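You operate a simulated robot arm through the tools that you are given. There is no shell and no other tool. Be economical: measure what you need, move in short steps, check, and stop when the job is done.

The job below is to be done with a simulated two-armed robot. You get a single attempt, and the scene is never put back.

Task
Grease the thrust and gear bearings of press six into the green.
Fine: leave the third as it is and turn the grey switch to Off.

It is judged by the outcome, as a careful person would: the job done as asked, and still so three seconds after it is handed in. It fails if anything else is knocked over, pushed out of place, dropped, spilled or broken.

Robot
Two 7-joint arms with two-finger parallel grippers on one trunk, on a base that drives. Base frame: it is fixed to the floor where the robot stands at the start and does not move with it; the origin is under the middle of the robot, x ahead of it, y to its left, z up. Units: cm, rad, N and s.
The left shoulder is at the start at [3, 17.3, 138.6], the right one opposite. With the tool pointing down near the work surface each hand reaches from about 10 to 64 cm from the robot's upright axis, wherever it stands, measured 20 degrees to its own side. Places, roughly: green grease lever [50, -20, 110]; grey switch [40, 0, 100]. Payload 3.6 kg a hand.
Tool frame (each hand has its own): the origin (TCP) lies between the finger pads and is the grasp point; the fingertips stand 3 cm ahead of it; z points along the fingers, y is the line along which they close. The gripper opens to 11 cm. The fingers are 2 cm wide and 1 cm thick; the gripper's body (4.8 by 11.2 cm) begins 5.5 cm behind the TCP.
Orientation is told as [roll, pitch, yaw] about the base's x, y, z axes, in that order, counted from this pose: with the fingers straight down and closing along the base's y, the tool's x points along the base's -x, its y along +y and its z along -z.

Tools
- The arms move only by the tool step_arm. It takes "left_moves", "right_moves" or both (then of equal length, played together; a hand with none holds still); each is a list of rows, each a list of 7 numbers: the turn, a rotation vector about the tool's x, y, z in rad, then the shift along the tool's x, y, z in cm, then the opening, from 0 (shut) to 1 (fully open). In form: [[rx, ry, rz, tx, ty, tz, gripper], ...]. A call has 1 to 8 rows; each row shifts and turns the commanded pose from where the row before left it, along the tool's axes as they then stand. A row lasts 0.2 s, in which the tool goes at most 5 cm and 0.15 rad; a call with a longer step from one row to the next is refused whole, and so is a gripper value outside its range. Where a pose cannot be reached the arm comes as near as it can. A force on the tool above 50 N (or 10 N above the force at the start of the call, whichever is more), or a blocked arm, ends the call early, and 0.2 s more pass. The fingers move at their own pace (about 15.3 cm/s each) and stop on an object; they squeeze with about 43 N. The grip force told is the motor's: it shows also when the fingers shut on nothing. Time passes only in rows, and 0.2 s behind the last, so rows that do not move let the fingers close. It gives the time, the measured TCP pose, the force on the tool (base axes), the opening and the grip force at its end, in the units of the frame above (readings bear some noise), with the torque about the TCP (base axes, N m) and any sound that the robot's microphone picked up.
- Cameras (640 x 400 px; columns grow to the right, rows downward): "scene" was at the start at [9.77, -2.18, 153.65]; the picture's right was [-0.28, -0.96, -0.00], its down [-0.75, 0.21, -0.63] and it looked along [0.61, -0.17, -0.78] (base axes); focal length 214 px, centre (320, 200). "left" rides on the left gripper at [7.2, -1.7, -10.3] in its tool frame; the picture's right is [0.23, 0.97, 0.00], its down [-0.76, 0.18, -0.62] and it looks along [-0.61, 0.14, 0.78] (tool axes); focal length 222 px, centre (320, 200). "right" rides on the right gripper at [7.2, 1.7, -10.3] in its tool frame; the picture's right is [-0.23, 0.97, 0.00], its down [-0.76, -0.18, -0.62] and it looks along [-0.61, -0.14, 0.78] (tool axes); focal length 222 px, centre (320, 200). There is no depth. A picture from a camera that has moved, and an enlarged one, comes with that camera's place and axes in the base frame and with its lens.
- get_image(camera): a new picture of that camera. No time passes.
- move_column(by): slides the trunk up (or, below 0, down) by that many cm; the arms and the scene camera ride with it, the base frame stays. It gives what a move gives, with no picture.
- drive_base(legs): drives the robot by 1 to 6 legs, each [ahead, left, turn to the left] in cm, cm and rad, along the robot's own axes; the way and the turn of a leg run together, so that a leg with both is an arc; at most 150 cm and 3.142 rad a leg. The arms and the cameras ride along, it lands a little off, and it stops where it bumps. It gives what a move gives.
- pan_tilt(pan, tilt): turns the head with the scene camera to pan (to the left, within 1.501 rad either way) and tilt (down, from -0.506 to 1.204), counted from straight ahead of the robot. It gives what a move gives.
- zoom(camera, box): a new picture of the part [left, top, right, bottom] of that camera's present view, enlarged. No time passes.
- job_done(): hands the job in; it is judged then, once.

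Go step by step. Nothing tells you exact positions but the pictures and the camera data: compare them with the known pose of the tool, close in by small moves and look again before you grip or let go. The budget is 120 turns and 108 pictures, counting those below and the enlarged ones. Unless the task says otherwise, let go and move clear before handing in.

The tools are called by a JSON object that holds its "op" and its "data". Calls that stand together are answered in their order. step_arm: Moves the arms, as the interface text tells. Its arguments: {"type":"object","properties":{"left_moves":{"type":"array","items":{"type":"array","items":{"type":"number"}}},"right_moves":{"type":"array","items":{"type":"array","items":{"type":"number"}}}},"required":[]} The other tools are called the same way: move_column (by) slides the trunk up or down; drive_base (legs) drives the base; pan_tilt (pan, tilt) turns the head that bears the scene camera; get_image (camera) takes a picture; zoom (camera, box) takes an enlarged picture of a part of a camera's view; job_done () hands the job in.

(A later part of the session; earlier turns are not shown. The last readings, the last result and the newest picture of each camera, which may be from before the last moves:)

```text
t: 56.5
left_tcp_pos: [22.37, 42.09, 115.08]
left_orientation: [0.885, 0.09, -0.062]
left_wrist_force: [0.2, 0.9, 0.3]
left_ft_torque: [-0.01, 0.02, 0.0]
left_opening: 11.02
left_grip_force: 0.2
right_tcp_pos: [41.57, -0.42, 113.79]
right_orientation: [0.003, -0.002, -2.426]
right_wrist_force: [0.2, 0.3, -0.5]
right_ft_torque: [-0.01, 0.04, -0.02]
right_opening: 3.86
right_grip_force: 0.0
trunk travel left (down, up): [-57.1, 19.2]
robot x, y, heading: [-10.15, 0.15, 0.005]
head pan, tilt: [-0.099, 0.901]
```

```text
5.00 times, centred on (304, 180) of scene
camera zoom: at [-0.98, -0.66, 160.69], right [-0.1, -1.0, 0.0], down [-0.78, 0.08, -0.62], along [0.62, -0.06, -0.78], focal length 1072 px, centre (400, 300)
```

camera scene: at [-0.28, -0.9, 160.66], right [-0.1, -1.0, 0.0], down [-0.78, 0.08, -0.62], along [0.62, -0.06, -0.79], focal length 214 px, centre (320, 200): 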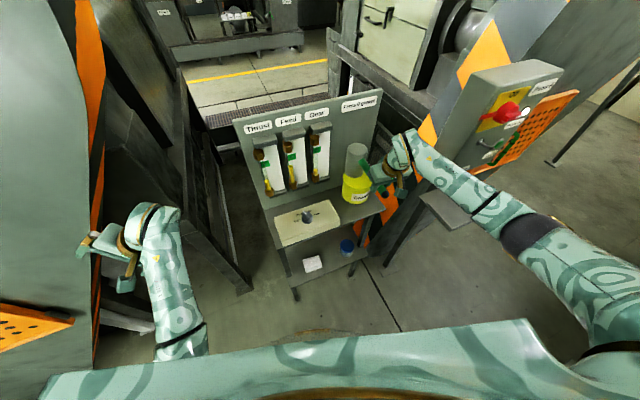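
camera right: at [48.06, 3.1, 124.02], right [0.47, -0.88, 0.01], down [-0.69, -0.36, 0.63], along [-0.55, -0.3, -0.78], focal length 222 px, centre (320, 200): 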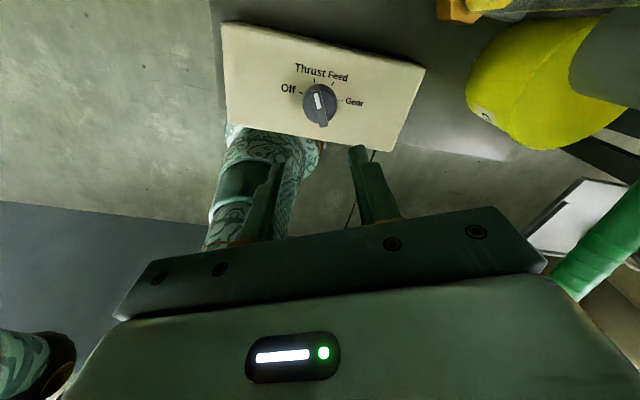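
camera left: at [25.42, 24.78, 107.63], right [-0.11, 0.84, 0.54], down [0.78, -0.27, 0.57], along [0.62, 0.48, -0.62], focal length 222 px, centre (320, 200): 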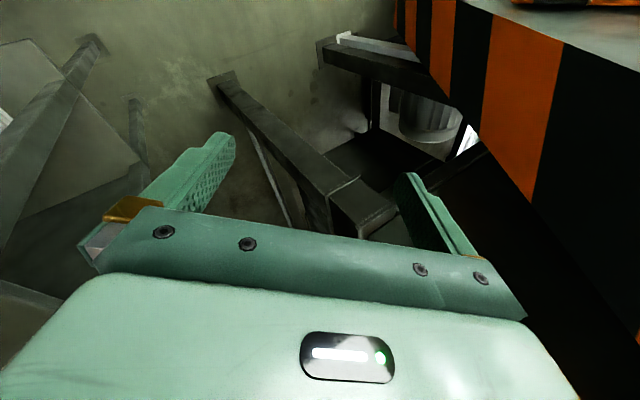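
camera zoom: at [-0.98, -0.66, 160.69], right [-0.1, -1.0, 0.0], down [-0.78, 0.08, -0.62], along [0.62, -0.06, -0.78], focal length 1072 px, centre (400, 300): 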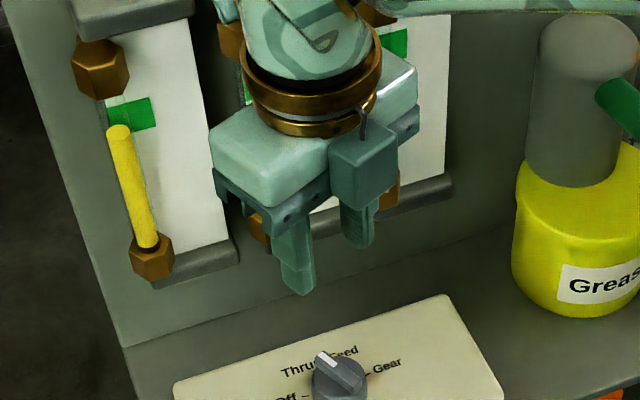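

Pointer still on Thrust and the bar is in line with the gap. I descend and grip the bar.

{"op": "step_arm", "data": {"right_moves": [[0, 0, 0, 0, 0, 4, 0.35], [0, 0, 0, 0, 0, 4, 0.35], [0, 0, 0, 0, 0, 2, 0.35]]}}

{"op": "get_image", "data": {"camera": "right"}}

{"op": "zoom", "data": {"camera": "scene", "box": [272, 185, 352, 235]}}

```text
t: 57.3
left_tcp_pos: [22.16, 42.01, 115.16]
left_orientation: [0.886, 0.087, -0.061]
left_wrist_force: [0.1, -0.2, -0.7]
left_ft_torque: [0.04, 0.03, 0.02]
left_opening: 11.01
left_grip_force: 0.0
right_tcp_pos: [41.05, -0.73, 103.84]
right_orientation: [0.002, -0.005, -2.427]
right_wrist_force: [-15.3, -9.2, 4.0]
right_ft_torque: [1.15, -2.25, -0.1]
right_opening: 3.85
right_grip_force: 0.0
trunk travel left (down, up): [-57.1, 19.2]
robot x, y, heading: [-10.2, 0.48, -0.005]
head pan, tilt: [-0.099, 0.901]
```

```text
43 pictures are left
camera right: at [47.71, 2.77, 114.17], right [0.47, -0.88, 0.0], down [-0.69, -0.36, 0.63], along [-0.55, -0.3, -0.78], focal length 222 px, centre (320, 200)
```

right: 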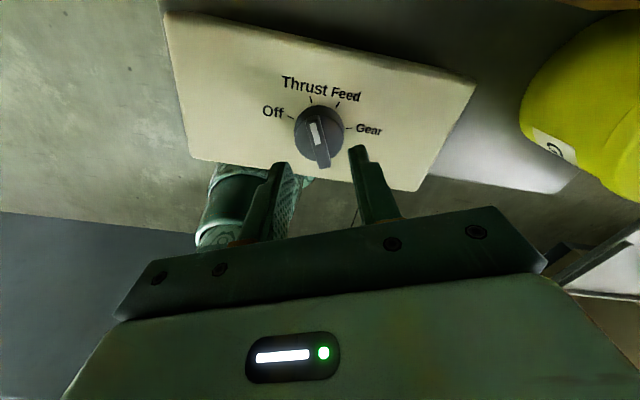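

```text
8.00 times, centred on (312, 210) of scene
camera zoom: at [-1.34, -0.85, 160.7], right [-0.1, -1.0, 0.0], down [-0.78, 0.08, -0.62], along [0.62, -0.06, -0.78], focal length 1716 px, centre (384, 120)
```

zoom: 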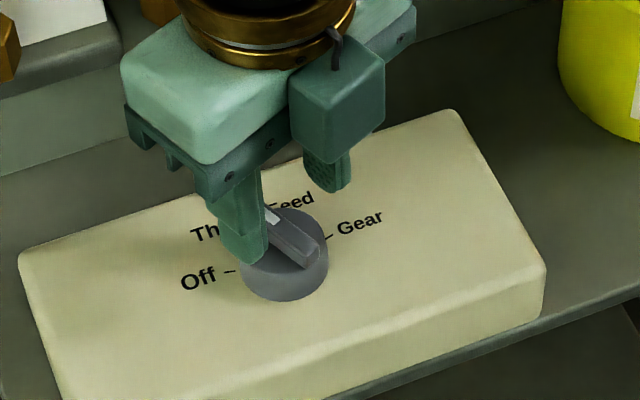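

The force reading shows the hand's camera side touching a gauge behind. I lift straight off, then tilt the hand's top toward the robot to make clearance.

{"op": "step_arm", "data": {"right_moves": [[0, 0, 0, -0.7, 0, -2, 0.35], [0, 0, 0, -0.5, 0, -2, 0.35], [-0.06, 0.07, 0, 0, 0, 0, 0.35], [-0.06, 0.07, 0, 0, 0, 0, 0.35], [-0.03, 0.035, 0, 0, 0, 0, 0.35]]}}

{"op": "zoom", "data": {"camera": "scene", "box": [230, 100, 390, 200]}}

```text
t: 58.5
left_tcp_pos: [22.47, 42.11, 115.06]
left_orientation: [0.885, 0.092, -0.062]
left_wrist_force: [0.9, -0.9, 0.5]
left_ft_torque: [-0.03, -0.02, 0.01]
left_opening: 11.01
left_grip_force: 0.0
right_tcp_pos: [40.57, -1.39, 107.89]
right_orientation: [0.154, 0.171, -2.41]
right_wrist_force: [0.5, -0.5, 0.3]
right_ft_torque: [0.0, -0.01, -0.01]
right_opening: 3.84
right_grip_force: 0.0
trunk travel left (down, up): [-57.1, 19.2]
robot x, y, heading: [-10.01, 0.08, 0.001]
head pan, tilt: [-0.099, 0.901]
```

```text
4.00 times, centred on (310, 150) of scene
camera zoom: at [-0.99, -0.65, 160.69], right [-0.1, -1.0, 0.0], down [-0.78, 0.08, -0.62], along [0.62, -0.06, -0.78], focal length 858 px, centre (360, 400)
```

zoom: 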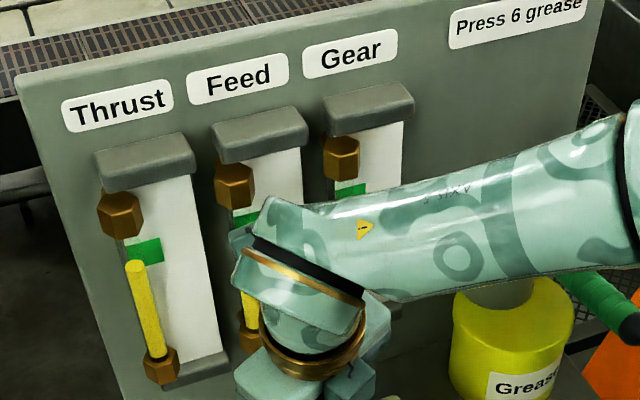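

Tilt achieved; now I go down along the corrected line in small steps, watching the force.

{"op": "step_arm", "data": {"right_moves": [[0, 0, 0, -0.06, -0.4, 1.9, 0.4], [0, 0, 0, -0.06, -0.4, 1.9, 0.4]]}}

{"op": "get_image", "data": {"camera": "right"}}

{"op": "zoom", "data": {"camera": "scene", "box": [272, 185, 352, 235]}}

```text
t: 59.1
left_tcp_pos: [22.47, 42.25, 115.13]
left_orientation: [0.884, 0.091, -0.061]
left_wrist_force: [-0.1, 0.2, 0.3]
left_ft_torque: [0.02, 0.01, 0.01]
left_opening: 11.01
left_grip_force: 0.2
right_tcp_pos: [40.79, -0.92, 104.04]
right_orientation: [0.155, 0.171, -2.411]
right_wrist_force: [0.0, 0.6, 0.1]
right_ft_torque: [0.0, 0.02, -0.04]
right_opening: 4.41
right_grip_force: 0.1
trunk travel left (down, up): [-57.1, 19.2]
robot x, y, heading: [-10.11, 0.0, 0.002]
head pan, tilt: [-0.099, 0.901]
```

```text
40 pictures are left
camera right: at [44.89, 2.78, 115.43], right [0.46, -0.88, 0.11], down [-0.82, -0.36, 0.45], along [-0.36, -0.3, -0.89], focal length 222 px, centre (320, 200)
```

right: 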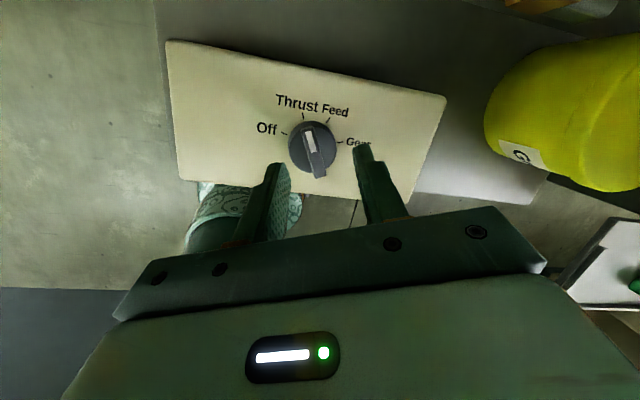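

```text
8.00 times, centred on (312, 210) of scene
camera zoom: at [-0.96, -0.63, 160.68], right [-0.1, -1.0, 0.0], down [-0.78, 0.08, -0.62], along [0.62, -0.06, -0.78], focal length 1716 px, centre (384, 120)
```

zoom: 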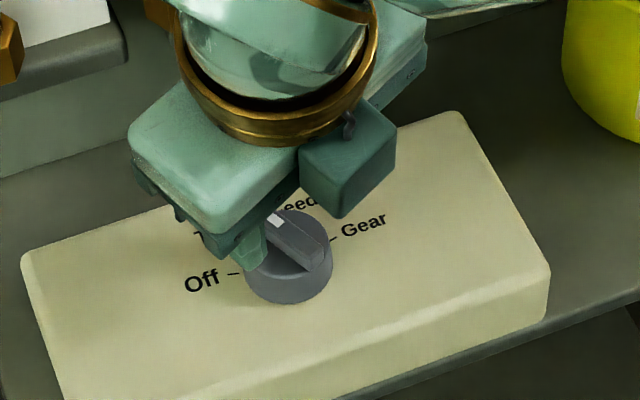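

No contact this time, and the bar is between the fingers. Final descent and close.

{"op": "step_arm", "data": {"right_moves": [[0, 0, 0, 0.3, -0.35, 0.9, 0.4], [0, 0, 0, 0.1, 0, 0.8, 0.4], [0, 0, 0, 0, 0, 0, 0.2], [0, 0, 0, 0, 0, 0, 0], [0, 0, 0, 0, 0, 0, 0]]}}

{"op": "zoom", "data": {"camera": "right", "box": [240, 90, 400, 190]}}

```text
t: 60.3
left_tcp_pos: [22.32, 42.18, 115.11]
left_orientation: [0.886, 0.091, -0.059]
left_wrist_force: [-0.7, -0.2, -0.3]
left_ft_torque: [-0.04, -0.01, 0.01]
left_opening: 11.0
left_grip_force: 0.0
right_tcp_pos: [41.22, -0.24, 102.44]
right_orientation: [0.154, 0.17, -2.411]
right_wrist_force: [-1.9, 2.6, -2.6]
right_ft_torque: [0.14, 0.12, 0.05]
right_opening: 0.97
right_grip_force: 45.7
trunk travel left (down, up): [-57.1, 19.2]
robot x, y, heading: [-10.06, -0.08, 0.001]
head pan, tilt: [-0.099, 0.901]
```

```text
4.00 times, centred on (320, 140) of right
camera zoom: at [45.22, 3.29, 113.82], right [0.46, -0.88, 0.11], down [-0.81, -0.37, 0.45], along [-0.36, -0.3, -0.89], focal length 888 px, centre (320, 440)
```

zoom: 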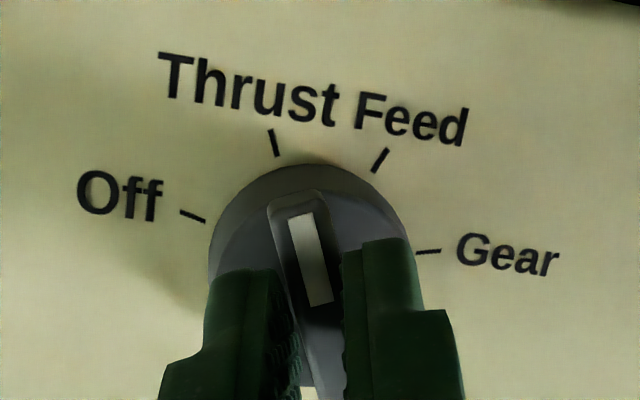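

Firmly gripped, pointer exactly at Thrust. I turn it clockwise about the vertical, first half.

{"op": "step_arm", "data": {"right_moves": [[-0.0238, -0.0209, 0.136, 0.08, -0.02, 0.01, 0], [-0.0238, -0.0209, 0.136, 0.08, -0.02, 0.01, 0], [-0.0238, -0.0209, 0.136, 0.08, -0.02, 0.01, 0], [-0.0238, -0.0209, 0.136, 0.08, -0.02, 0.01, 0], [-0.0238, -0.0209, 0.136, 0.08, -0.02, 0.01, 0], [-0.0238, -0.0209, 0.136, 0.08, -0.02, 0.01, 0]]}}

{"op": "zoom", "data": {"camera": "right", "box": [240, 90, 400, 190]}}

```text
t: 61.7
left_tcp_pos: [22.32, 42.17, 115.04]
left_orientation: [0.886, 0.089, -0.062]
left_wrist_force: [0.1, -0.3, 1.0]
left_ft_torque: [0.01, -0.02, -0.01]
left_opening: 11.02
left_grip_force: 0.1
right_tcp_pos: [41.41, 0.01, 102.41]
right_orientation: [0.154, 0.171, 3.032]
right_wrist_force: [-15.1, 1.4, -9.1]
right_ft_torque: [0.21, 0.71, -0.09]
right_opening: 0.99
right_grip_force: 45.4
trunk travel left (down, up): [-57.1, 19.2]
robot x, y, heading: [-10.33, 0.08, 0.0]
head pan, tilt: [-0.099, 0.901]
```

```text
4.00 times, centred on (320, 140) of right
camera zoom: at [46.8, -0.67, 113.84], right [-0.35, -0.93, 0.11], down [-0.82, 0.36, 0.45], along [-0.46, 0.07, -0.89], focal length 888 px, centre (320, 440)
```

zoom: 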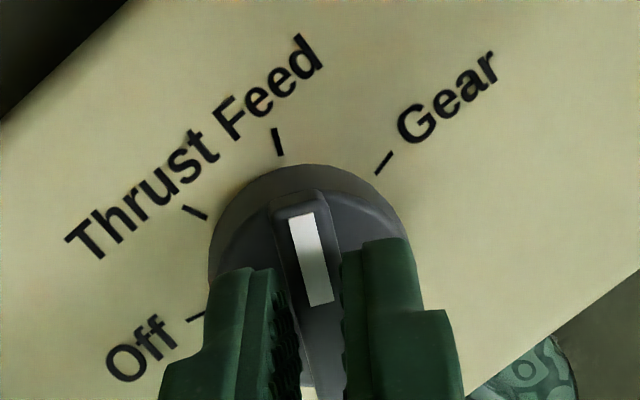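

At Feed. I carry on to Gear.

{"op": "step_arm", "data": {"right_moves": [[-0.0238, -0.0209, 0.136, -0.1, 0, 0, 0], [-0.0238, -0.0209, 0.136, 0, 0, 0, 0], [-0.0238, -0.0209, 0.136, 0.08, -0.02, 0.01, 0], [-0.0238, -0.0209, 0.136, 0.08, -0.02, 0.01, 0], [-0.0238, -0.0209, 0.136, 0.08, -0.02, 0.01, 0], [-0.0238, -0.0209, 0.136, 0.08, -0.02, 0.01, 0]]}}

{"op": "zoom", "data": {"camera": "right", "box": [240, 90, 400, 190]}}

```text
t: 62.4
left_tcp_pos: [22.21, 42.33, 115.11]
left_orientation: [0.887, 0.091, -0.055]
left_wrist_force: [-0.6, -0.3, 0.6]
left_ft_torque: [0.01, 0.01, 0.01]
left_opening: 11.02
left_grip_force: 0.0
right_tcp_pos: [41.71, -0.17, 102.4]
right_orientation: [0.13, 0.158, 2.713]
right_wrist_force: [-0.2, 12.4, 4.2]
right_ft_torque: [-0.03, -1.17, -0.02]
right_opening: 1.0
right_grip_force: 45.0
right hand out of reach, approached as far as the arm can: row 3
trunk travel left (down, up): [-57.1, 19.2]
robot x, y, heading: [-10.53, 0.22, 0.001]
head pan, tilt: [-0.099, 0.901]
stopped in row 3 (right hand): the force on the tool passed its limit at 62 N (the readings are from after the stop); the commanded pose is now the measured one
```

```text
4.00 times, centred on (320, 140) of right
camera zoom: at [46.51, -2.69, 113.77], right [-0.62, -0.78, 0.09], down [-0.66, 0.58, 0.47], along [-0.41, 0.23, -0.88], focal length 888 px, centre (320, 440)
```

zoom: 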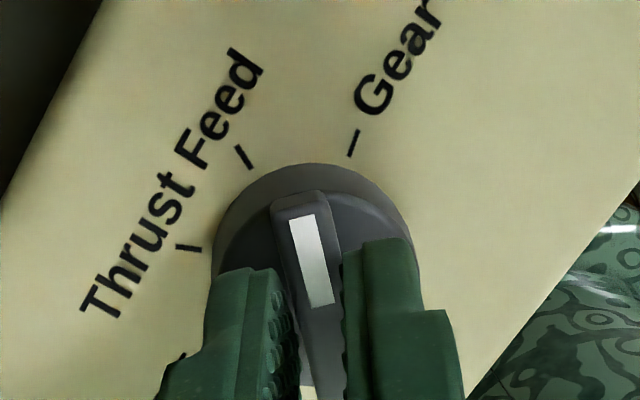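

The tilted pose reached its limit, so I untilt the hand gradually while turning on toward Gear.

{"op": "step_arm", "data": {"right_moves": [[0.032, -0.04, 0.12, 0.1, 0.05, 0, 0], [0.032, -0.04, 0.12, 0.1, 0.05, 0, 0], [0.032, -0.04, 0.12, 0.1, 0.05, 0, 0], [0.032, -0.04, 0.12, 0.1, 0.05, 0, 0]]}}

{"op": "zoom", "data": {"camera": "right", "box": [240, 90, 400, 190]}}

```text
t: 63.4
left_tcp_pos: [22.19, 42.24, 115.21]
left_orientation: [0.885, 0.09, -0.059]
left_wrist_force: [0.5, -0.3, -0.2]
left_ft_torque: [0.01, 0.02, -0.02]
left_opening: 10.99
left_grip_force: 0.1
right_tcp_pos: [41.65, -0.94, 102.36]
right_orientation: [-0.042, 0.02, 2.219]
right_wrist_force: [-11.6, 0.7, 0.2]
right_ft_torque: [-0.38, -0.02, 0.07]
right_opening: 1.0
right_grip_force: 44.5
trunk travel left (down, up): [-57.1, 19.2]
robot x, y, heading: [-10.61, 0.33, 0.003]
head pan, tilt: [-0.099, 0.901]
```

```text
4.00 times, centred on (320, 140) of right
camera zoom: at [44.28, -7.77, 112.67], right [-0.91, -0.41, -0.04], down [-0.35, 0.71, 0.62], along [-0.22, 0.58, -0.79], focal length 888 px, centre (320, 440)
```

zoom: 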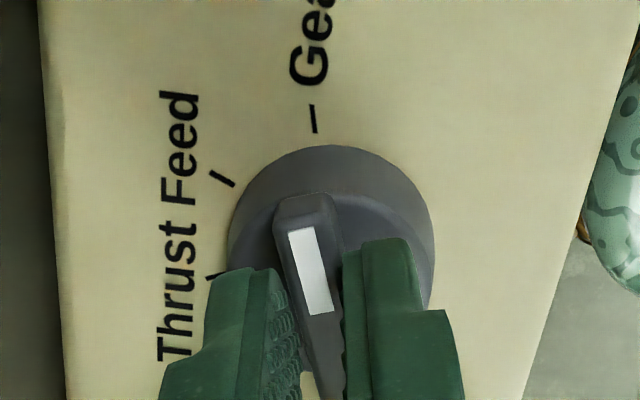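

Just about on Gear; a slight extra nudge, then open, lift, and check.

{"op": "step_arm", "data": {"right_moves": [[0, 0, 0.05, 0, 0, 0, 0], [0, 0, 0, 0, 0, 0, 0], [0, 0, 0, 0, 0, 0, 0.35], [0, 0, 0, 0, 0, 0, 0.35], [0, 0, 0, 0, 0, -4, 0.35], [0, 0, 0, 0, 0, -4, 0.35], [0, 0, 0, 0, 0, -4, 0.35]]}}

{"op": "zoom", "data": {"camera": "right", "box": [260, 70, 388, 150]}}

```text
t: 65.0
left_tcp_pos: [22.31, 42.18, 115.12]
left_orientation: [0.884, 0.09, -0.059]
left_wrist_force: [-0.1, -0.6, -0.4]
left_ft_torque: [-0.02, 0.01, 0.02]
left_opening: 10.98
left_grip_force: 0.0
right_tcp_pos: [41.52, -0.99, 114.32]
right_orientation: [-0.043, 0.018, 2.173]
right_wrist_force: [-1.5, -0.2, 0.7]
right_ft_torque: [-0.04, -0.03, 0.02]
right_opening: 3.86
right_grip_force: 0.1
trunk travel left (down, up): [-57.1, 19.2]
robot x, y, heading: [-10.0, 0.26, 0.001]
head pan, tilt: [-0.099, 0.901]
```

```text
5.00 times, centred on (324, 110) of right
camera zoom: at [43.68, -7.97, 124.66], right [-0.93, -0.36, -0.05], down [-0.31, 0.72, 0.62], along [-0.19, 0.59, -0.79], focal length 1111 px, centre (300, 650)
```

zoom: 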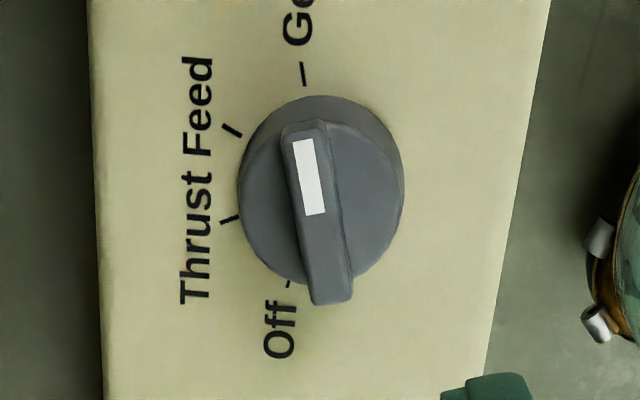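

Pointer is on Gear. I raise the hand, yaw it back, and head for the lever.

{"op": "step_arm", "data": {"right_moves": [[0, 0, 0.14, 0, 0, -1.5, 0.5], [0, 0, 0.14, 0, 0, -1.5, 0.5], [0, 0, 0.14, 0, 0, -1.5, 0.5], [0, 0, 0.14, 0, 0, -1.5, 0.5], [0, 0, 0.14, 0, 0, -1.5, 0.5], [0, 0, 0.14, 0, 0, -1.5, 0.5], [0, 0, 0.14, 0, 0, 0, 0.5], [0, 0, 0.14, 0, 0, 0, 0.5]]}}

{"op": "step_arm", "data": {"right_moves": [[0, 0, 0.12, 2.8, -2, 0, 0.5], [0, 0, 0.12, 2.6, -2.4, 0, 0.5], [0, 0, 0.12, 2.2, -2.8, 0, 0.5], [0, 0, 0.12, 1.7, -3, 0, 0.5], [0, 0, 0.12, 1.2, -3.2, 0, 0.5], [0, 0, 0.12, 0.8, -3.3, 0, 0.5], [0, 0, 0.12, 0.4, -3, 0, 0.5]]}}

{"op": "get_image", "data": {"camera": "right"}}

{"op": "zoom", "data": {"camera": "scene", "box": [240, 110, 432, 230]}}

```text
t: 66.8
left_tcp_pos: [22.26, 42.19, 115.06]
left_orientation: [0.884, 0.091, -0.056]
left_wrist_force: [0.4, 0.6, -0.5]
left_ft_torque: [0.01, 0.03, 0.02]
left_opening: 11.0
left_grip_force: 0.1
right_tcp_pos: [40.99, -1.03, 123.21]
right_orientation: [-0.034, -0.031, 1.05]
right_wrist_force: [0.1, 0.0, 0.3]
right_ft_torque: [-0.02, -0.01, -0.03]
right_opening: 5.5
right_grip_force: 0.1
trunk travel left (down, up): [-57.1, 19.2]
robot x, y, heading: [-10.16, 0.15, 0.004]
head pan, tilt: [-0.099, 0.901]
```

```text
t: 68.4
left_tcp_pos: [22.26, 42.2, 115.12]
left_orientation: [0.886, 0.091, -0.057]
left_wrist_force: [-0.6, -0.2, -0.5]
left_ft_torque: [0.02, -0.02, 0.01]
left_opening: 11.01
left_grip_force: 0.0
right_tcp_pos: [44.98, -24.77, 123.35]
right_orientation: [-0.001, -0.048, 0.21]
right_wrist_force: [-0.9, 0.9, 0.6]
right_ft_torque: [0.04, -0.01, -0.01]
right_opening: 5.49
right_grip_force: 0.2
trunk travel left (down, up): [-57.1, 19.2]
robot x, y, heading: [-10.15, 0.25, 0.006]
head pan, tilt: [-0.099, 0.901]
```

```text
33 pictures are left
camera right: at [37.08, -24.66, 133.23], right [0.02, 1.0, 0.01], down [0.75, -0.02, 0.66], along [0.66, 0.0, -0.75], focal length 222 px, centre (320, 200)
```

right: 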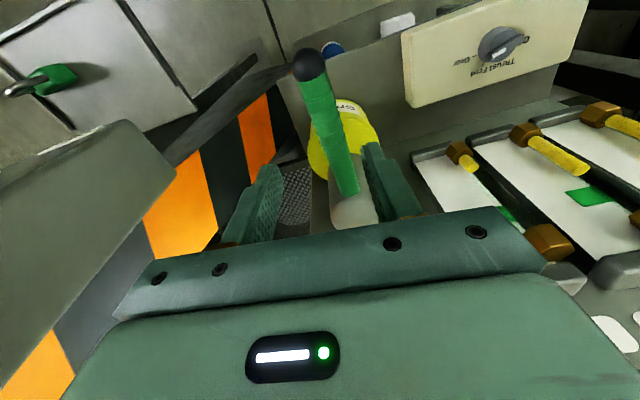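

```text
3.33 times, centred on (336, 170) of scene
camera zoom: at [-0.96, -0.77, 160.69], right [-0.09, -1.0, 0.0], down [-0.78, 0.07, -0.62], along [0.62, -0.06, -0.78], focal length 715 px, centre (267, 300)
```

zoom: 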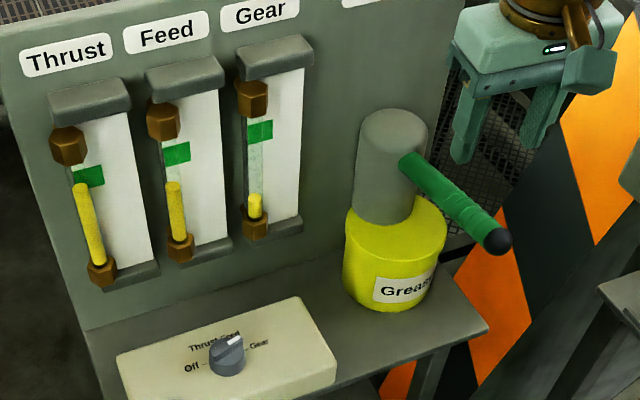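

The lever has sprung back up by itself. I descend and grip it near its end as before.

{"op": "step_arm", "data": {"right_moves": [[0, 0, 0, 0.7, 0.5, 3.2, 0.5], [0, 0, 0, 0.7, 0, 3.2, 0.5], [0, -0.07, 0, 0, 0, 3.1, 0.5], [0, 0, 0, 0, 0, 0, 0.2], [0, 0, 0, 0, 0, 0, 0], [0, 0, 0, 0, 0, 0, 0]]}}

{"op": "get_image", "data": {"camera": "right"}}

```text
t: 69.8
left_tcp_pos: [22.18, 42.11, 115.18]
left_orientation: [0.886, 0.091, -0.058]
left_wrist_force: [-0.6, -0.2, 0.6]
left_ft_torque: [0.0, 0.01, 0.02]
left_opening: 11.0
left_grip_force: 0.0
right_tcp_pos: [43.85, -24.43, 113.45]
right_orientation: [-0.001, -0.116, 0.212]
right_wrist_force: [-2.0, -9.0, -3.0]
right_ft_torque: [0.05, 0.02, 1.05]
right_opening: 2.59
right_grip_force: 45.0
trunk travel left (down, up): [-57.1, 19.2]
robot x, y, heading: [-10.45, 0.2, 0.004]
head pan, tilt: [-0.099, 0.901]
```

```text
31 pictures are left
camera right: at [35.35, -24.46, 122.82], right [0.02, 1.0, 0.03], down [0.71, -0.03, 0.71], along [0.71, 0.01, -0.71], focal length 222 px, centre (320, 200)
```

right: 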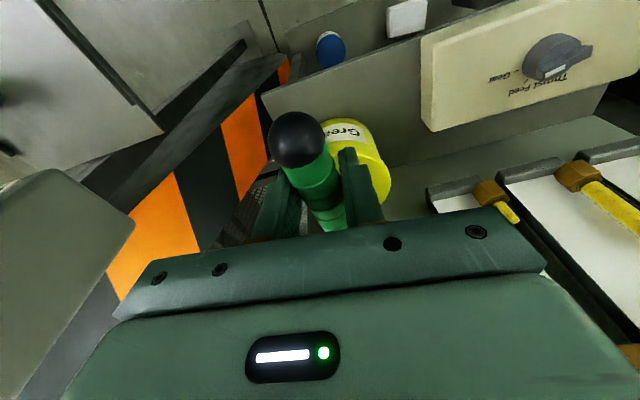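

Gripped. First down stroke for Gear.

{"op": "step_arm", "data": {"right_moves": [[0, 0, 0, 0.4, 0, 1.42, 0], [0, 0, 0, 0.4, 0, 1.42, 0], [0, 0, 0, 0.3, 0, 1.42, 0], [0, 0, 0, 0.12, 0, 1.42, 0], [0, 0, 0, 0.05, 0, 1.42, 0], [0, 0, 0, -0.05, 0, 0.8, 0]]}}

{"op": "zoom", "data": {"camera": "scene", "box": [240, 110, 400, 210]}}

```text
t: 71.2
left_tcp_pos: [22.09, 42.34, 115.15]
left_orientation: [0.884, 0.089, -0.057]
left_wrist_force: [-0.3, 0.0, 0.1]
left_ft_torque: [-0.01, 0.06, 0.02]
left_opening: 11.01
left_grip_force: 0.1
right_tcp_pos: [43.91, -24.3, 106.31]
right_orientation: [-0.001, -0.127, 0.212]
right_wrist_force: [15.1, -7.6, 40.9]
right_ft_torque: [-0.24, -0.1, 1.04]
right_opening: 2.64
right_grip_force: 44.9
trunk travel left (down, up): [-57.1, 19.2]
robot x, y, heading: [-10.07, 0.13, 0.005]
head pan, tilt: [-0.099, 0.901]
```

```text
4.00 times, centred on (320, 160) of scene
camera zoom: at [-1.11, -0.58, 160.74], right [-0.09, -1.0, 0.0], down [-0.78, 0.07, -0.62], along [0.62, -0.06, -0.78], focal length 858 px, centre (320, 360)
```

zoom: 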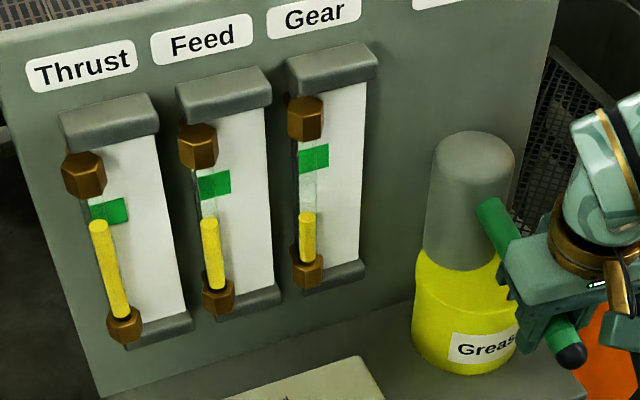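

Gear is rising. Back up and down again.

{"op": "step_arm", "data": {"right_moves": [[0, 0, 0, 0.05, 0, -0.8, 0], [0, 0, 0, -0.05, 0, -1.42, 0], [0, 0, 0, -0.12, 0, -1.42, 0], [0, 0, 0, -0.3, 0, -1.42, 0], [0, 0, 0, -0.4, 0, -1.42, 0], [0, 0, 0, -0.4, 0, -1.3, 0]]}}

{"op": "step_arm", "data": {"right_moves": [[0, 0, 0, 0.4, 0, 1.3, 0], [0, 0, 0, 0.4, 0, 1.42, 0], [0, 0, 0, 0.3, 0, 1.42, 0], [0, 0, 0, 0.12, 0, 1.42, 0], [0, 0, 0, 0.05, 0, 1.42, 0], [0, 0, 0, -0.05, 0, 0.8, 0]]}}

{"op": "zoom", "data": {"camera": "scene", "box": [240, 110, 400, 210]}}

```text
t: 72.6
left_tcp_pos: [22.11, 42.12, 115.12]
left_orientation: [0.887, 0.089, -0.058]
left_wrist_force: [0.6, -0.2, -0.8]
left_ft_torque: [0.01, -0.01, 0.0]
left_opening: 11.0
left_grip_force: 0.0
right_tcp_pos: [43.61, -24.45, 113.3]
right_orientation: [0.002, -0.109, 0.21]
right_wrist_force: [-13.3, -8.8, -17.9]
right_ft_torque: [-0.03, 0.49, 0.73]
right_opening: 2.62
right_grip_force: 45.5
trunk travel left (down, up): [-57.1, 19.2]
robot x, y, heading: [-9.94, -0.08, 0.006]
head pan, tilt: [-0.099, 0.901]
```

```text
t: 74.0
left_tcp_pos: [22.22, 42.11, 115.23]
left_orientation: [0.887, 0.091, -0.057]
left_wrist_force: [-0.5, 0.1, 0.6]
left_ft_torque: [-0.01, 0.0, -0.04]
left_opening: 10.99
left_grip_force: 0.0
right_tcp_pos: [43.98, -24.32, 106.09]
right_orientation: [-0.002, -0.127, 0.209]
right_wrist_force: [15.2, -16.3, 38.9]
right_ft_torque: [-0.23, -0.25, 1.0]
right_opening: 2.6
right_grip_force: 44.8
trunk travel left (down, up): [-57.1, 19.2]
robot x, y, heading: [-10.23, 0.43, 0.006]
head pan, tilt: [-0.099, 0.901]
```

```text
4.00 times, centred on (320, 160) of scene
camera zoom: at [-1.07, -0.75, 160.74], right [-0.09, -1.0, 0.0], down [-0.78, 0.07, -0.62], along [0.62, -0.06, -0.78], focal length 858 px, centre (320, 360)
```

zoom: 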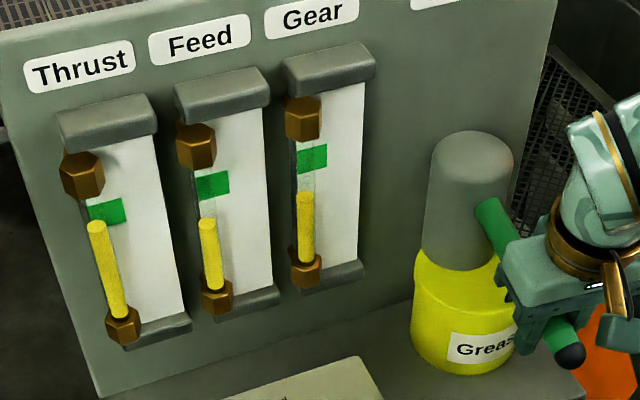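

One more full stroke should bring Gear level with where Thrust is.

{"op": "step_arm", "data": {"right_moves": [[0, 0, 0, 0.05, 0, -0.8, 0], [0, 0, 0, -0.05, 0, -1.42, 0], [0, 0, 0, -0.12, 0, -1.42, 0], [0, 0, 0, -0.3, 0, -1.42, 0], [0, 0, 0, -0.4, 0, -1.42, 0], [0, 0, 0, -0.4, 0, -1.3, 0]]}}

{"op": "step_arm", "data": {"right_moves": [[0, 0, 0, 0.4, 0, 1.3, 0], [0, 0, 0, 0.4, 0, 1.42, 0], [0, 0, 0, 0.3, 0, 1.42, 0], [0, 0, 0, 0.12, 0, 1.42, 0], [0, 0, 0, 0.05, 0, 1.3, 0], [0, 0, 0, -0.05, 0, 0.5, 0]]}}

{"op": "zoom", "data": {"camera": "scene", "box": [240, 110, 400, 210]}}

```text
t: 75.4
left_tcp_pos: [22.07, 41.99, 115.2]
left_orientation: [0.89, 0.09, -0.058]
left_wrist_force: [-0.4, -0.3, -0.4]
left_ft_torque: [-0.01, -0.01, -0.02]
left_opening: 11.02
left_grip_force: 0.1
right_tcp_pos: [43.63, -24.39, 113.19]
right_orientation: [0.004, -0.11, 0.21]
right_wrist_force: [-14.0, -11.5, -21.4]
right_ft_torque: [0.09, 0.16, 0.77]
right_opening: 2.61
right_grip_force: 44.9
trunk travel left (down, up): [-57.1, 19.2]
robot x, y, heading: [-10.5, 0.11, 0.005]
head pan, tilt: [-0.099, 0.901]
```

```text
t: 76.8
left_tcp_pos: [22.53, 42.08, 115.05]
left_orientation: [0.886, 0.091, -0.056]
left_wrist_force: [-0.8, 0.1, -0.9]
left_ft_torque: [0.01, 0.0, -0.01]
left_opening: 10.99
left_grip_force: 0.0
right_tcp_pos: [43.92, -24.34, 105.95]
right_orientation: [0.0, -0.122, 0.213]
right_wrist_force: [22.0, -17.0, 16.2]
right_ft_torque: [0.33, -0.9, 1.09]
right_opening: 2.58
right_grip_force: 45.2
trunk travel left (down, up): [-57.1, 19.2]
robot x, y, heading: [-10.09, 0.15, 0.006]
head pan, tilt: [-0.099, 0.901]
```

```text
4.00 times, centred on (320, 160) of scene
camera zoom: at [-0.67, -0.91, 160.68], right [-0.09, -1.0, 0.0], down [-0.78, 0.07, -0.62], along [0.62, -0.06, -0.79], focal length 858 px, centre (320, 360)
```

zoom: 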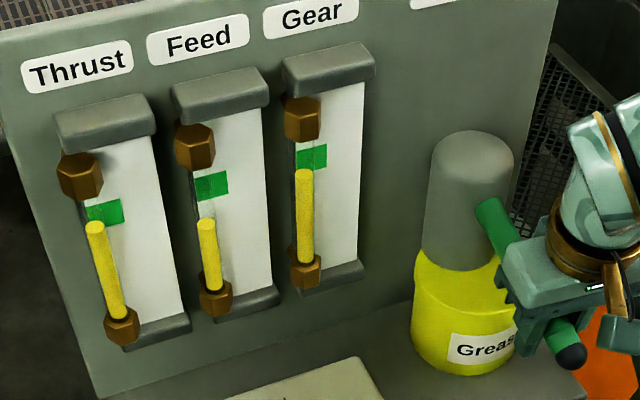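

Gear is at the same mark as Thrust. I raise the lever, release it, and back off for the flatter check view.

{"op": "step_arm", "data": {"right_moves": [[0, 0, 0, 0, 0, -1.2, 0], [0, 0, 0, -0.05, 0, -1.42, 0], [0, 0, 0, -0.2, 0, -1.42, 0], [0, 0, 0, -0.4, 0, -1.42, 0], [0, 0, 0, -0.4, 0, -1.42, 0], [0, 0, 0, 0, 0, 0, 0.3], [0, 0, 0, 0, 0, 0, 0.5]]}}

{"op": "step_arm", "data": {"right_moves": [[0, 0, 0, 0, 0, -4, 0.5], [0, 0, 0, 0, 0, -4, 0.5], [0, 0, 0, 2, 2, -3, 0.5], [0, 0, 0, 4, 2, 0, 0.5], [0, -0.12, 0, 4, 2, 0, 0.5], [0, -0.12, 0, 2, 2, 0, 0.5], [0, -0.12, 0, 2, 2, 0, 0.5], [0, -0.12, 0, 0, 2, 0, 0.5]]}}

{"op": "get_image", "data": {"camera": "right"}}

```text
t: 78.4
left_tcp_pos: [22.17, 42.29, 115.16]
left_orientation: [0.885, 0.09, -0.055]
left_wrist_force: [0.1, 0.1, -0.2]
left_ft_torque: [0.0, -0.03, -0.01]
left_opening: 11.0
left_grip_force: 0.1
right_tcp_pos: [44.01, -24.07, 113.06]
right_orientation: [0.001, -0.116, 0.21]
right_wrist_force: [0.0, 0.5, 0.3]
right_ft_torque: [0.0, 0.0, 0.0]
right_opening: 5.51
right_grip_force: 0.0
trunk travel left (down, up): [-57.1, 19.2]
robot x, y, heading: [-9.76, 0.33, 0.006]
head pan, tilt: [-0.099, 0.901]
```

```text
t: 80.2
left_tcp_pos: [22.17, 42.1, 115.14]
left_orientation: [0.884, 0.091, -0.058]
left_wrist_force: [0.2, -0.2, 0.5]
left_ft_torque: [0.0, 0.0, 0.0]
left_opening: 11.0
left_grip_force: 0.0
right_tcp_pos: [31.6, -30.1, 127.01]
right_orientation: [0.007, -0.596, 0.219]
right_wrist_force: [-0.8, 0.1, -0.6]
right_ft_torque: [0.03, 0.04, -0.03]
right_opening: 5.49
right_grip_force: 0.0
right hand out of reach, approached as far as the arm can: row 5, 6, 7, 8
trunk travel left (down, up): [-57.1, 19.2]
robot x, y, heading: [-10.12, 0.22, 0.001]
head pan, tilt: [-0.099, 0.901]
```

```text
27 pictures are left
camera right: at [19.72, -31.02, 131.28], right [-0.03, 0.99, 0.13], down [0.31, -0.12, 0.94], along [0.95, 0.07, -0.31], focal length 222 px, centre (320, 200)
```

right: 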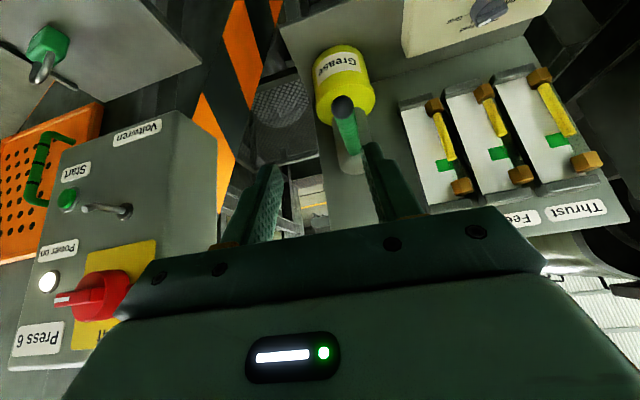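

{"op": "zoom", "data": {"camera": "right", "box": [400, 60, 608, 210]}}

```text
2.67 times, centred on (504, 135) of right
camera zoom: at [19.72, -31.02, 131.28], right [-0.03, 0.99, 0.13], down [0.31, -0.12, 0.94], along [0.95, 0.07, -0.31], focal length 592 px, centre (-171, 373)
```

zoom: 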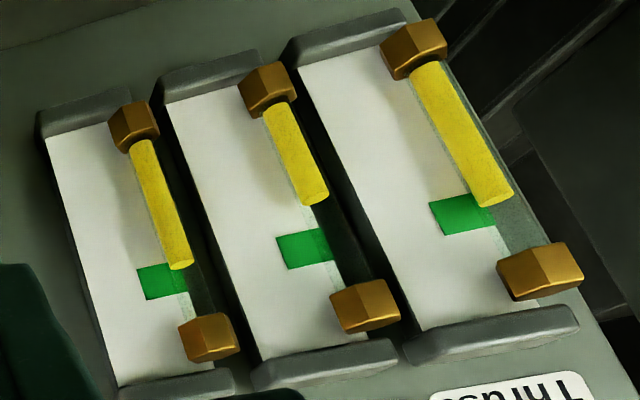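

Both Thrust and Gear now sit inside the green and Feed is unchanged. Next: return to the knob to turn it to Off. I level the hand and go over.

{"op": "step_arm", "data": {"right_moves": [[0, 0.145, 0, -2, 0, -1, 0.35], [0, 0.145, 0, -2, 0, -1, 0.35], [0, 0.145, 0, -2, 0, 0, 0.35], [0, 0.145, 0, -1, 0, 0, 0.35], [0, 0, -0.14, 0, 3, 0, 0.35], [0, 0, -0.14, 0, 4, 0, 0.35], [0, 0, -0.14, 0, 4, 0, 0.35], [0, 0, -0.14, 0, 2, 0, 0.35]]}}

```text
t: 82.0
left_tcp_pos: [22.31, 42.19, 115.13]
left_orientation: [0.883, 0.09, -0.058]
left_wrist_force: [-0.4, -0.2, 0.2]
left_ft_torque: [0.01, 0.0, 0.0]
left_opening: 10.98
left_grip_force: 0.0
right_tcp_pos: [31.76, -17.41, 131.45]
right_orientation: [-0.007, -0.014, 0.771]
right_wrist_force: [-0.2, -0.3, 0.0]
right_ft_torque: [-0.03, 0.06, 0.02]
right_opening: 3.85
right_grip_force: 0.1
trunk travel left (down, up): [-57.1, 19.2]
robot x, y, heading: [-10.12, -0.0, 0.005]
head pan, tilt: [-0.099, 0.901]
```

{"op": "step_arm", "data": {"right_moves": [[0, 0, 0, -3.1, 0.87, 2.9, 0.35], [0, 0, 0, -3.1, 0.87, 2.9, 0.35], [0, 0, 0, -3.1, 0.87, 2.9, 0.35], [0, 0, 0, -3.1, 0.87, 2.9, 0.35], [0, 0, 0, -3.1, 0.87, 2.9, 0.35], [0, 0, 0, -3.1, 0.87, 2.9, 0.35], [0, 0, -0.142, 0, 0, 0, 0.35], [0, 0, -0.142, 0, 0, 0, 0.35]]}}

{"op": "step_arm", "data": {"right_moves": [[0, 0, -0.142, 0, 0, 0, 0.35], [0, 0, -0.142, 0, 0, 0, 0.35], [0, 0, -0.142, 0, 0, 0, 0.35], [0, 0, -0.142, 0, 0, 0, 0.35], [0, 0, -0.142, 0, 0, 0, 0.35], [0, 0, -0.142, 0, 0, 0, 0.35], [0, 0, -0.142, 0, 0, 0, 0.35], [0, 0, -0.142, 0, 0, 0, 0.35]]}}

{"op": "zoom", "data": {"camera": "right", "box": [220, 50, 420, 175]}}

```text
t: 83.8
left_tcp_pos: [22.21, 42.25, 115.25]
left_orientation: [0.885, 0.091, -0.057]
left_wrist_force: [0.2, 0.4, 0.1]
left_ft_torque: [0.04, -0.01, -0.02]
left_opening: 11.01
left_grip_force: 0.0
right_tcp_pos: [41.72, -0.39, 114.25]
right_orientation: [-0.012, -0.011, 1.056]
right_wrist_force: [-0.1, 0.0, 0.5]
right_ft_torque: [0.01, 0.01, -0.02]
right_opening: 3.84
right_grip_force: 0.1
trunk travel left (down, up): [-57.1, 19.2]
robot x, y, heading: [-9.89, -0.07, 0.006]
head pan, tilt: [-0.099, 0.901]
```

```text
t: 85.6
left_tcp_pos: [22.2, 42.2, 115.17]
left_orientation: [0.884, 0.09, -0.058]
left_wrist_force: [0.4, 0.4, 0.1]
left_ft_torque: [-0.01, -0.01, 0.02]
left_opening: 10.99
left_grip_force: 0.2
right_tcp_pos: [41.6, -0.3, 114.12]
right_orientation: [-0.017, 0.008, 2.193]
right_wrist_force: [1.2, 0.3, 0.3]
right_ft_torque: [-0.04, 0.02, -0.02]
right_opening: 3.86
right_grip_force: 0.1
trunk travel left (down, up): [-57.1, 19.2]
robot x, y, heading: [-10.3, 0.06, 0.003]
head pan, tilt: [-0.099, 0.901]
```

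```text
3.20 times, centred on (320, 112) of right
camera zoom: at [44.37, -7.1, 124.49], right [-0.92, -0.38, -0.02], down [-0.31, 0.72, 0.62], along [-0.23, 0.58, -0.78], focal length 711 px, centre (320, 480)
```

zoom: 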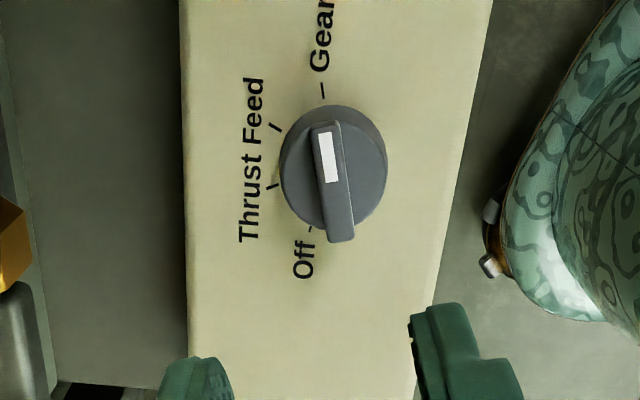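

Pointer is on Gear. I go down and grip the bar.

{"op": "step_arm", "data": {"right_moves": [[0, 0, 0, 0.3, 0.2, 4, 0.4], [0, 0, 0, 0, 0, 4, 0.4], [0, 0, 0, 0, 0, 2, 0.4], [0, 0, 0, 0, 0, 1.7, 0.4], [0, 0, 0, 0, 0, 0, 0.2], [0, 0, 0, 0, 0, 0, 0], [0, 0, 0, 0, 0, 0, 0]]}}

{"op": "zoom", "data": {"camera": "right", "box": [240, 90, 400, 190]}}

```text
t: 87.2
left_tcp_pos: [22.31, 42.14, 115.1]
left_orientation: [0.886, 0.089, -0.057]
left_wrist_force: [-0.2, 0.9, -0.6]
left_ft_torque: [0.04, 0.0, 0.01]
left_opening: 11.01
left_grip_force: 0.1
right_tcp_pos: [41.66, -0.63, 102.34]
right_orientation: [-0.015, 0.007, 2.191]
right_wrist_force: [-9.3, -6.9, -7.1]
right_ft_torque: [-0.56, 0.0, -0.02]
right_opening: 0.96
right_grip_force: 45.1
trunk travel left (down, up): [-57.1, 19.2]
robot x, y, heading: [-9.94, -0.03, 0.005]
head pan, tilt: [-0.099, 0.901]
```

```text
4.00 times, centred on (320, 140) of right
camera zoom: at [44.31, -7.52, 112.61], right [-0.92, -0.38, -0.01], down [-0.31, 0.72, 0.62], along [-0.23, 0.58, -0.78], focal length 888 px, centre (320, 440)
```

zoom: 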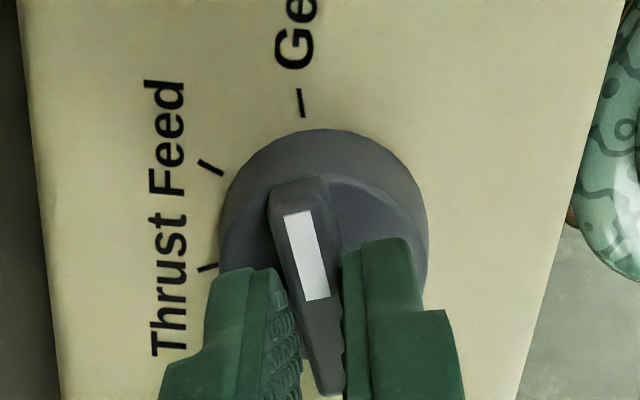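

Gripped on Gear. I turn counter-clockwise, bringing in the tilt gradually as before.

{"op": "step_arm", "data": {"right_moves": [[-0.032, 0.04, -0.12, -0.1, -0.05, 0, 0], [-0.032, 0.04, -0.12, -0.1, -0.05, 0, 0], [-0.032, 0.04, -0.12, -0.1, -0.05, 0, 0], [-0.032, 0.04, -0.12, -0.1, -0.05, 0, 0]]}}

{"op": "step_arm", "data": {"right_moves": [[0.0238, 0.0209, -0.136, -0.05, 0.02, 0, 0], [0.0238, 0.0209, -0.136, -0.05, 0.02, 0, 0], [0.0238, 0.0209, -0.136, -0.05, 0.02, 0, 0]]}}

```text
t: 88.2
left_tcp_pos: [22.14, 42.31, 115.16]
left_orientation: [0.884, 0.089, -0.054]
left_wrist_force: [-0.2, 0.7, -0.2]
left_ft_torque: [-0.02, -0.01, -0.02]
left_opening: 11.04
left_grip_force: 0.1
right_tcp_pos: [41.04, 0.53, 103.64]
right_orientation: [0.148, 0.139, 2.685]
right_wrist_force: [0.1, -0.3, 0.5]
right_ft_torque: [-0.02, -0.03, 0.02]
right_opening: 0.0
right_grip_force: 37.8
right hand out of reach, approached as far as the arm can: row 3
trunk travel left (down, up): [-57.1, 19.2]
robot x, y, heading: [-10.03, 0.13, 0.007]
head pan, tilt: [-0.099, 0.901]
```

```text
t: 89.0
left_tcp_pos: [22.35, 42.23, 115.0]
left_orientation: [0.885, 0.091, -0.057]
left_wrist_force: [-0.3, -0.3, 0.1]
left_ft_torque: [-0.02, 0.0, 0.03]
left_opening: 10.99
left_grip_force: 0.1
right_tcp_pos: [41.08, 0.59, 103.34]
right_orientation: [0.139, 0.139, 3.101]
right_wrist_force: [0.5, 0.8, -0.2]
right_ft_torque: [-0.02, -0.03, 0.03]
right_opening: 0.0
right_grip_force: 37.5
trunk travel left (down, up): [-57.1, 19.2]
robot x, y, heading: [-10.17, 0.2, 0.004]
head pan, tilt: [-0.099, 0.901]
```

The grip slipped off the bar as the arm hit its limit and rose. I lift a little, open, and look.

{"op": "step_arm", "data": {"right_moves": [[0, 0, 0, 0, 0, -4, 0], [0, 0, 0, 0, 0, -4, 0.35], [0, 0, 0, 0, 0, -1, 0.35]]}}

{"op": "zoom", "data": {"camera": "right", "box": [220, 50, 420, 175]}}

```text
t: 89.8
left_tcp_pos: [22.24, 42.3, 115.07]
left_orientation: [0.885, 0.091, -0.059]
left_wrist_force: [0.9, -0.3, 0.5]
left_ft_torque: [0.07, 0.0, 0.03]
left_opening: 10.99
left_grip_force: 0.0
right_tcp_pos: [39.88, 1.67, 112.29]
right_orientation: [0.138, 0.139, 3.098]
right_wrist_force: [0.0, -0.5, -0.5]
right_ft_torque: [0.03, 0.02, 0.0]
right_opening: 3.85
right_grip_force: 0.1
trunk travel left (down, up): [-57.1, 19.2]
robot x, y, heading: [-10.15, -0.12, 0.003]
head pan, tilt: [-0.099, 0.901]
```

```text
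3.20 times, centred on (320, 112) of right
camera zoom: at [45.58, 1.25, 123.55], right [-0.28, -0.95, 0.1], down [-0.82, 0.3, 0.48], along [-0.49, 0.05, -0.87], focal length 711 px, centre (320, 480)
```

zoom: 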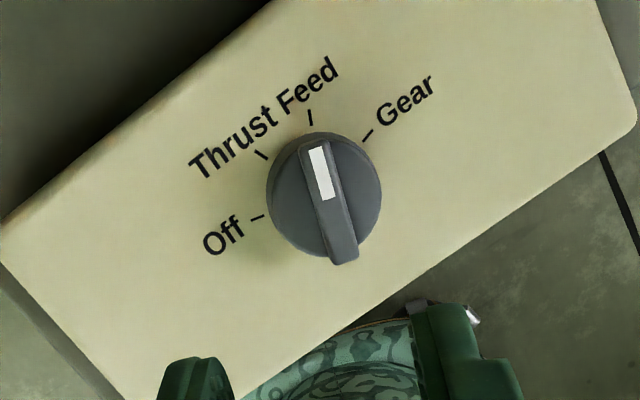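

The pointer is now at Feed, with nothing pumped. I regrip here with the tilted hand, a path that worked earlier, and turn on to Thrust.

{"op": "step_arm", "data": {"right_moves": [[0, 0, 0.06, 0.1, 0.25, 3.5, 0.4], [0, 0, 0, 0, 0, 3.5, 0.4], [0, 0, 0, 0, 0, 1.5, 0.4]]}}

{"op": "zoom", "data": {"camera": "right", "box": [220, 70, 420, 195]}}

```text
t: 90.6
left_tcp_pos: [22.21, 42.36, 115.06]
left_orientation: [0.885, 0.091, -0.06]
left_wrist_force: [-0.1, -0.1, -1.1]
left_ft_torque: [0.0, -0.03, 0.03]
left_opening: 10.97
left_grip_force: 0.0
right_tcp_pos: [41.26, 0.47, 103.92]
right_orientation: [0.126, 0.147, 3.039]
right_wrist_force: [-1.4, 0.3, -0.1]
right_ft_torque: [-0.04, 0.0, 0.05]
right_opening: 4.4
right_grip_force: 0.1
trunk travel left (down, up): [-57.1, 19.2]
robot x, y, heading: [-10.2, 0.17, 0.007]
head pan, tilt: [-0.099, 0.901]
```

```text
3.20 times, centred on (320, 132) of right
camera zoom: at [46.79, -0.54, 115.19], right [-0.34, -0.94, 0.09], down [-0.81, 0.34, 0.48], along [-0.48, 0.09, -0.87], focal length 711 px, centre (320, 416)
```

zoom: 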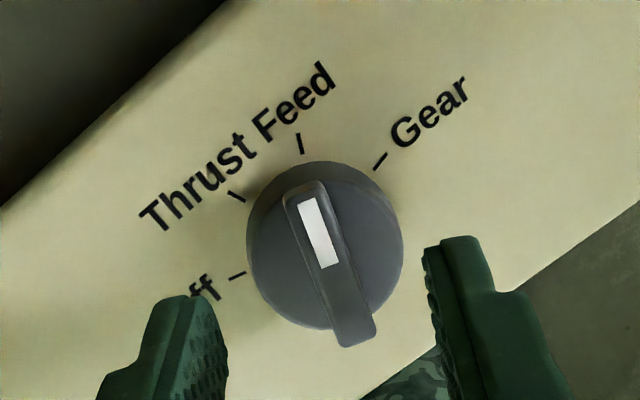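

{"op": "step_arm", "data": {"right_moves": [[0, 0, -0.1, 0, 0.15, 0.9, 0.4], [0, 0, 0, 0, 0.1, 0.75, 0.4], [0, 0, 0, 0, 0, 0, 0.2], [0, 0, 0, 0, 0, 0, 0], [0, 0, 0, 0, 0, 0, 0]]}}

{"op": "zoom", "data": {"camera": "right", "box": [240, 90, 400, 190]}}

```text
t: 91.8
left_tcp_pos: [22.31, 42.31, 115.04]
left_orientation: [0.885, 0.09, -0.058]
left_wrist_force: [-0.1, 0.4, -0.5]
left_ft_torque: [-0.01, -0.01, -0.02]
left_opening: 11.01
left_grip_force: 0.1
right_tcp_pos: [41.45, -0.18, 102.29]
right_orientation: [0.142, 0.133, 3.14]
right_wrist_force: [0.9, 4.4, -2.2]
right_ft_torque: [0.34, -0.08, -0.01]
right_opening: 1.0
right_grip_force: 44.8
trunk travel left (down, up): [-57.1, 19.2]
robot x, y, heading: [-10.19, -0.04, 0.008]
head pan, tilt: [-0.099, 0.901]
```

```text
4.00 times, centred on (320, 140) of right
camera zoom: at [47.17, -0.29, 113.46], right [-0.25, -0.96, 0.11], down [-0.83, 0.27, 0.49], along [-0.5, 0.03, -0.87], focal length 888 px, centre (320, 440)
```

zoom: 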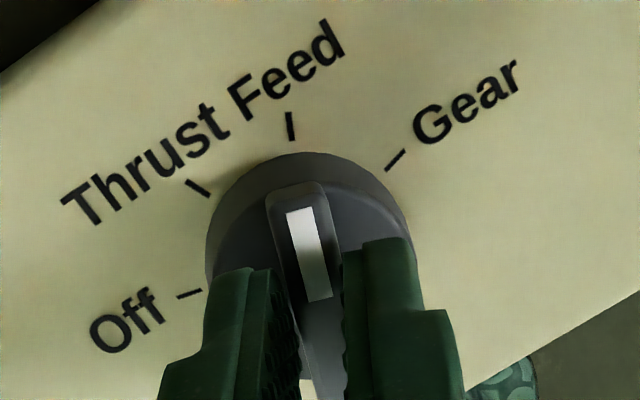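

Gripped. Turn counter-clockwise to Thrust.

{"op": "step_arm", "data": {"right_moves": [[0.0195, 0.0192, -0.137, -0.06, 0.03, 0, 0], [0.0195, 0.0192, -0.137, -0.06, 0.03, 0, 0], [0.0195, 0.0192, -0.137, -0.06, 0.03, 0, 0], [0.0195, 0.0192, -0.137, -0.06, 0.03, 0, 0], [0.0195, 0.0192, -0.137, -0.06, 0.03, 0, 0]]}}

{"op": "zoom", "data": {"camera": "right", "box": [240, 90, 400, 190]}}

```text
t: 93.0
left_tcp_pos: [22.38, 42.32, 115.1]
left_orientation: [0.885, 0.09, -0.057]
left_wrist_force: [-0.2, -0.3, -0.7]
left_ft_torque: [-0.02, 0.01, 0.01]
left_opening: 10.99
left_grip_force: 0.0
right_tcp_pos: [41.22, -0.26, 102.2]
right_orientation: [0.139, 0.131, -2.444]
right_wrist_force: [-0.7, 6.0, -11.3]
right_ft_torque: [0.26, 0.29, 0.05]
right_opening: 1.02
right_grip_force: 44.8
trunk travel left (down, up): [-57.1, 19.2]
robot x, y, heading: [-10.22, 0.4, 0.004]
head pan, tilt: [-0.099, 0.901]
```

```text
4.00 times, centred on (320, 140) of right
camera zoom: at [45.8, 3.24, 113.46], right [0.43, -0.9, 0.1], down [-0.81, -0.33, 0.49], along [-0.4, -0.29, -0.87], focal length 888 px, centre (320, 440)
```

zoom: 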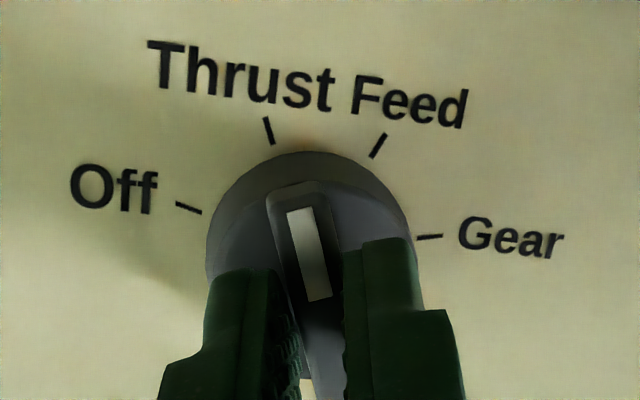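

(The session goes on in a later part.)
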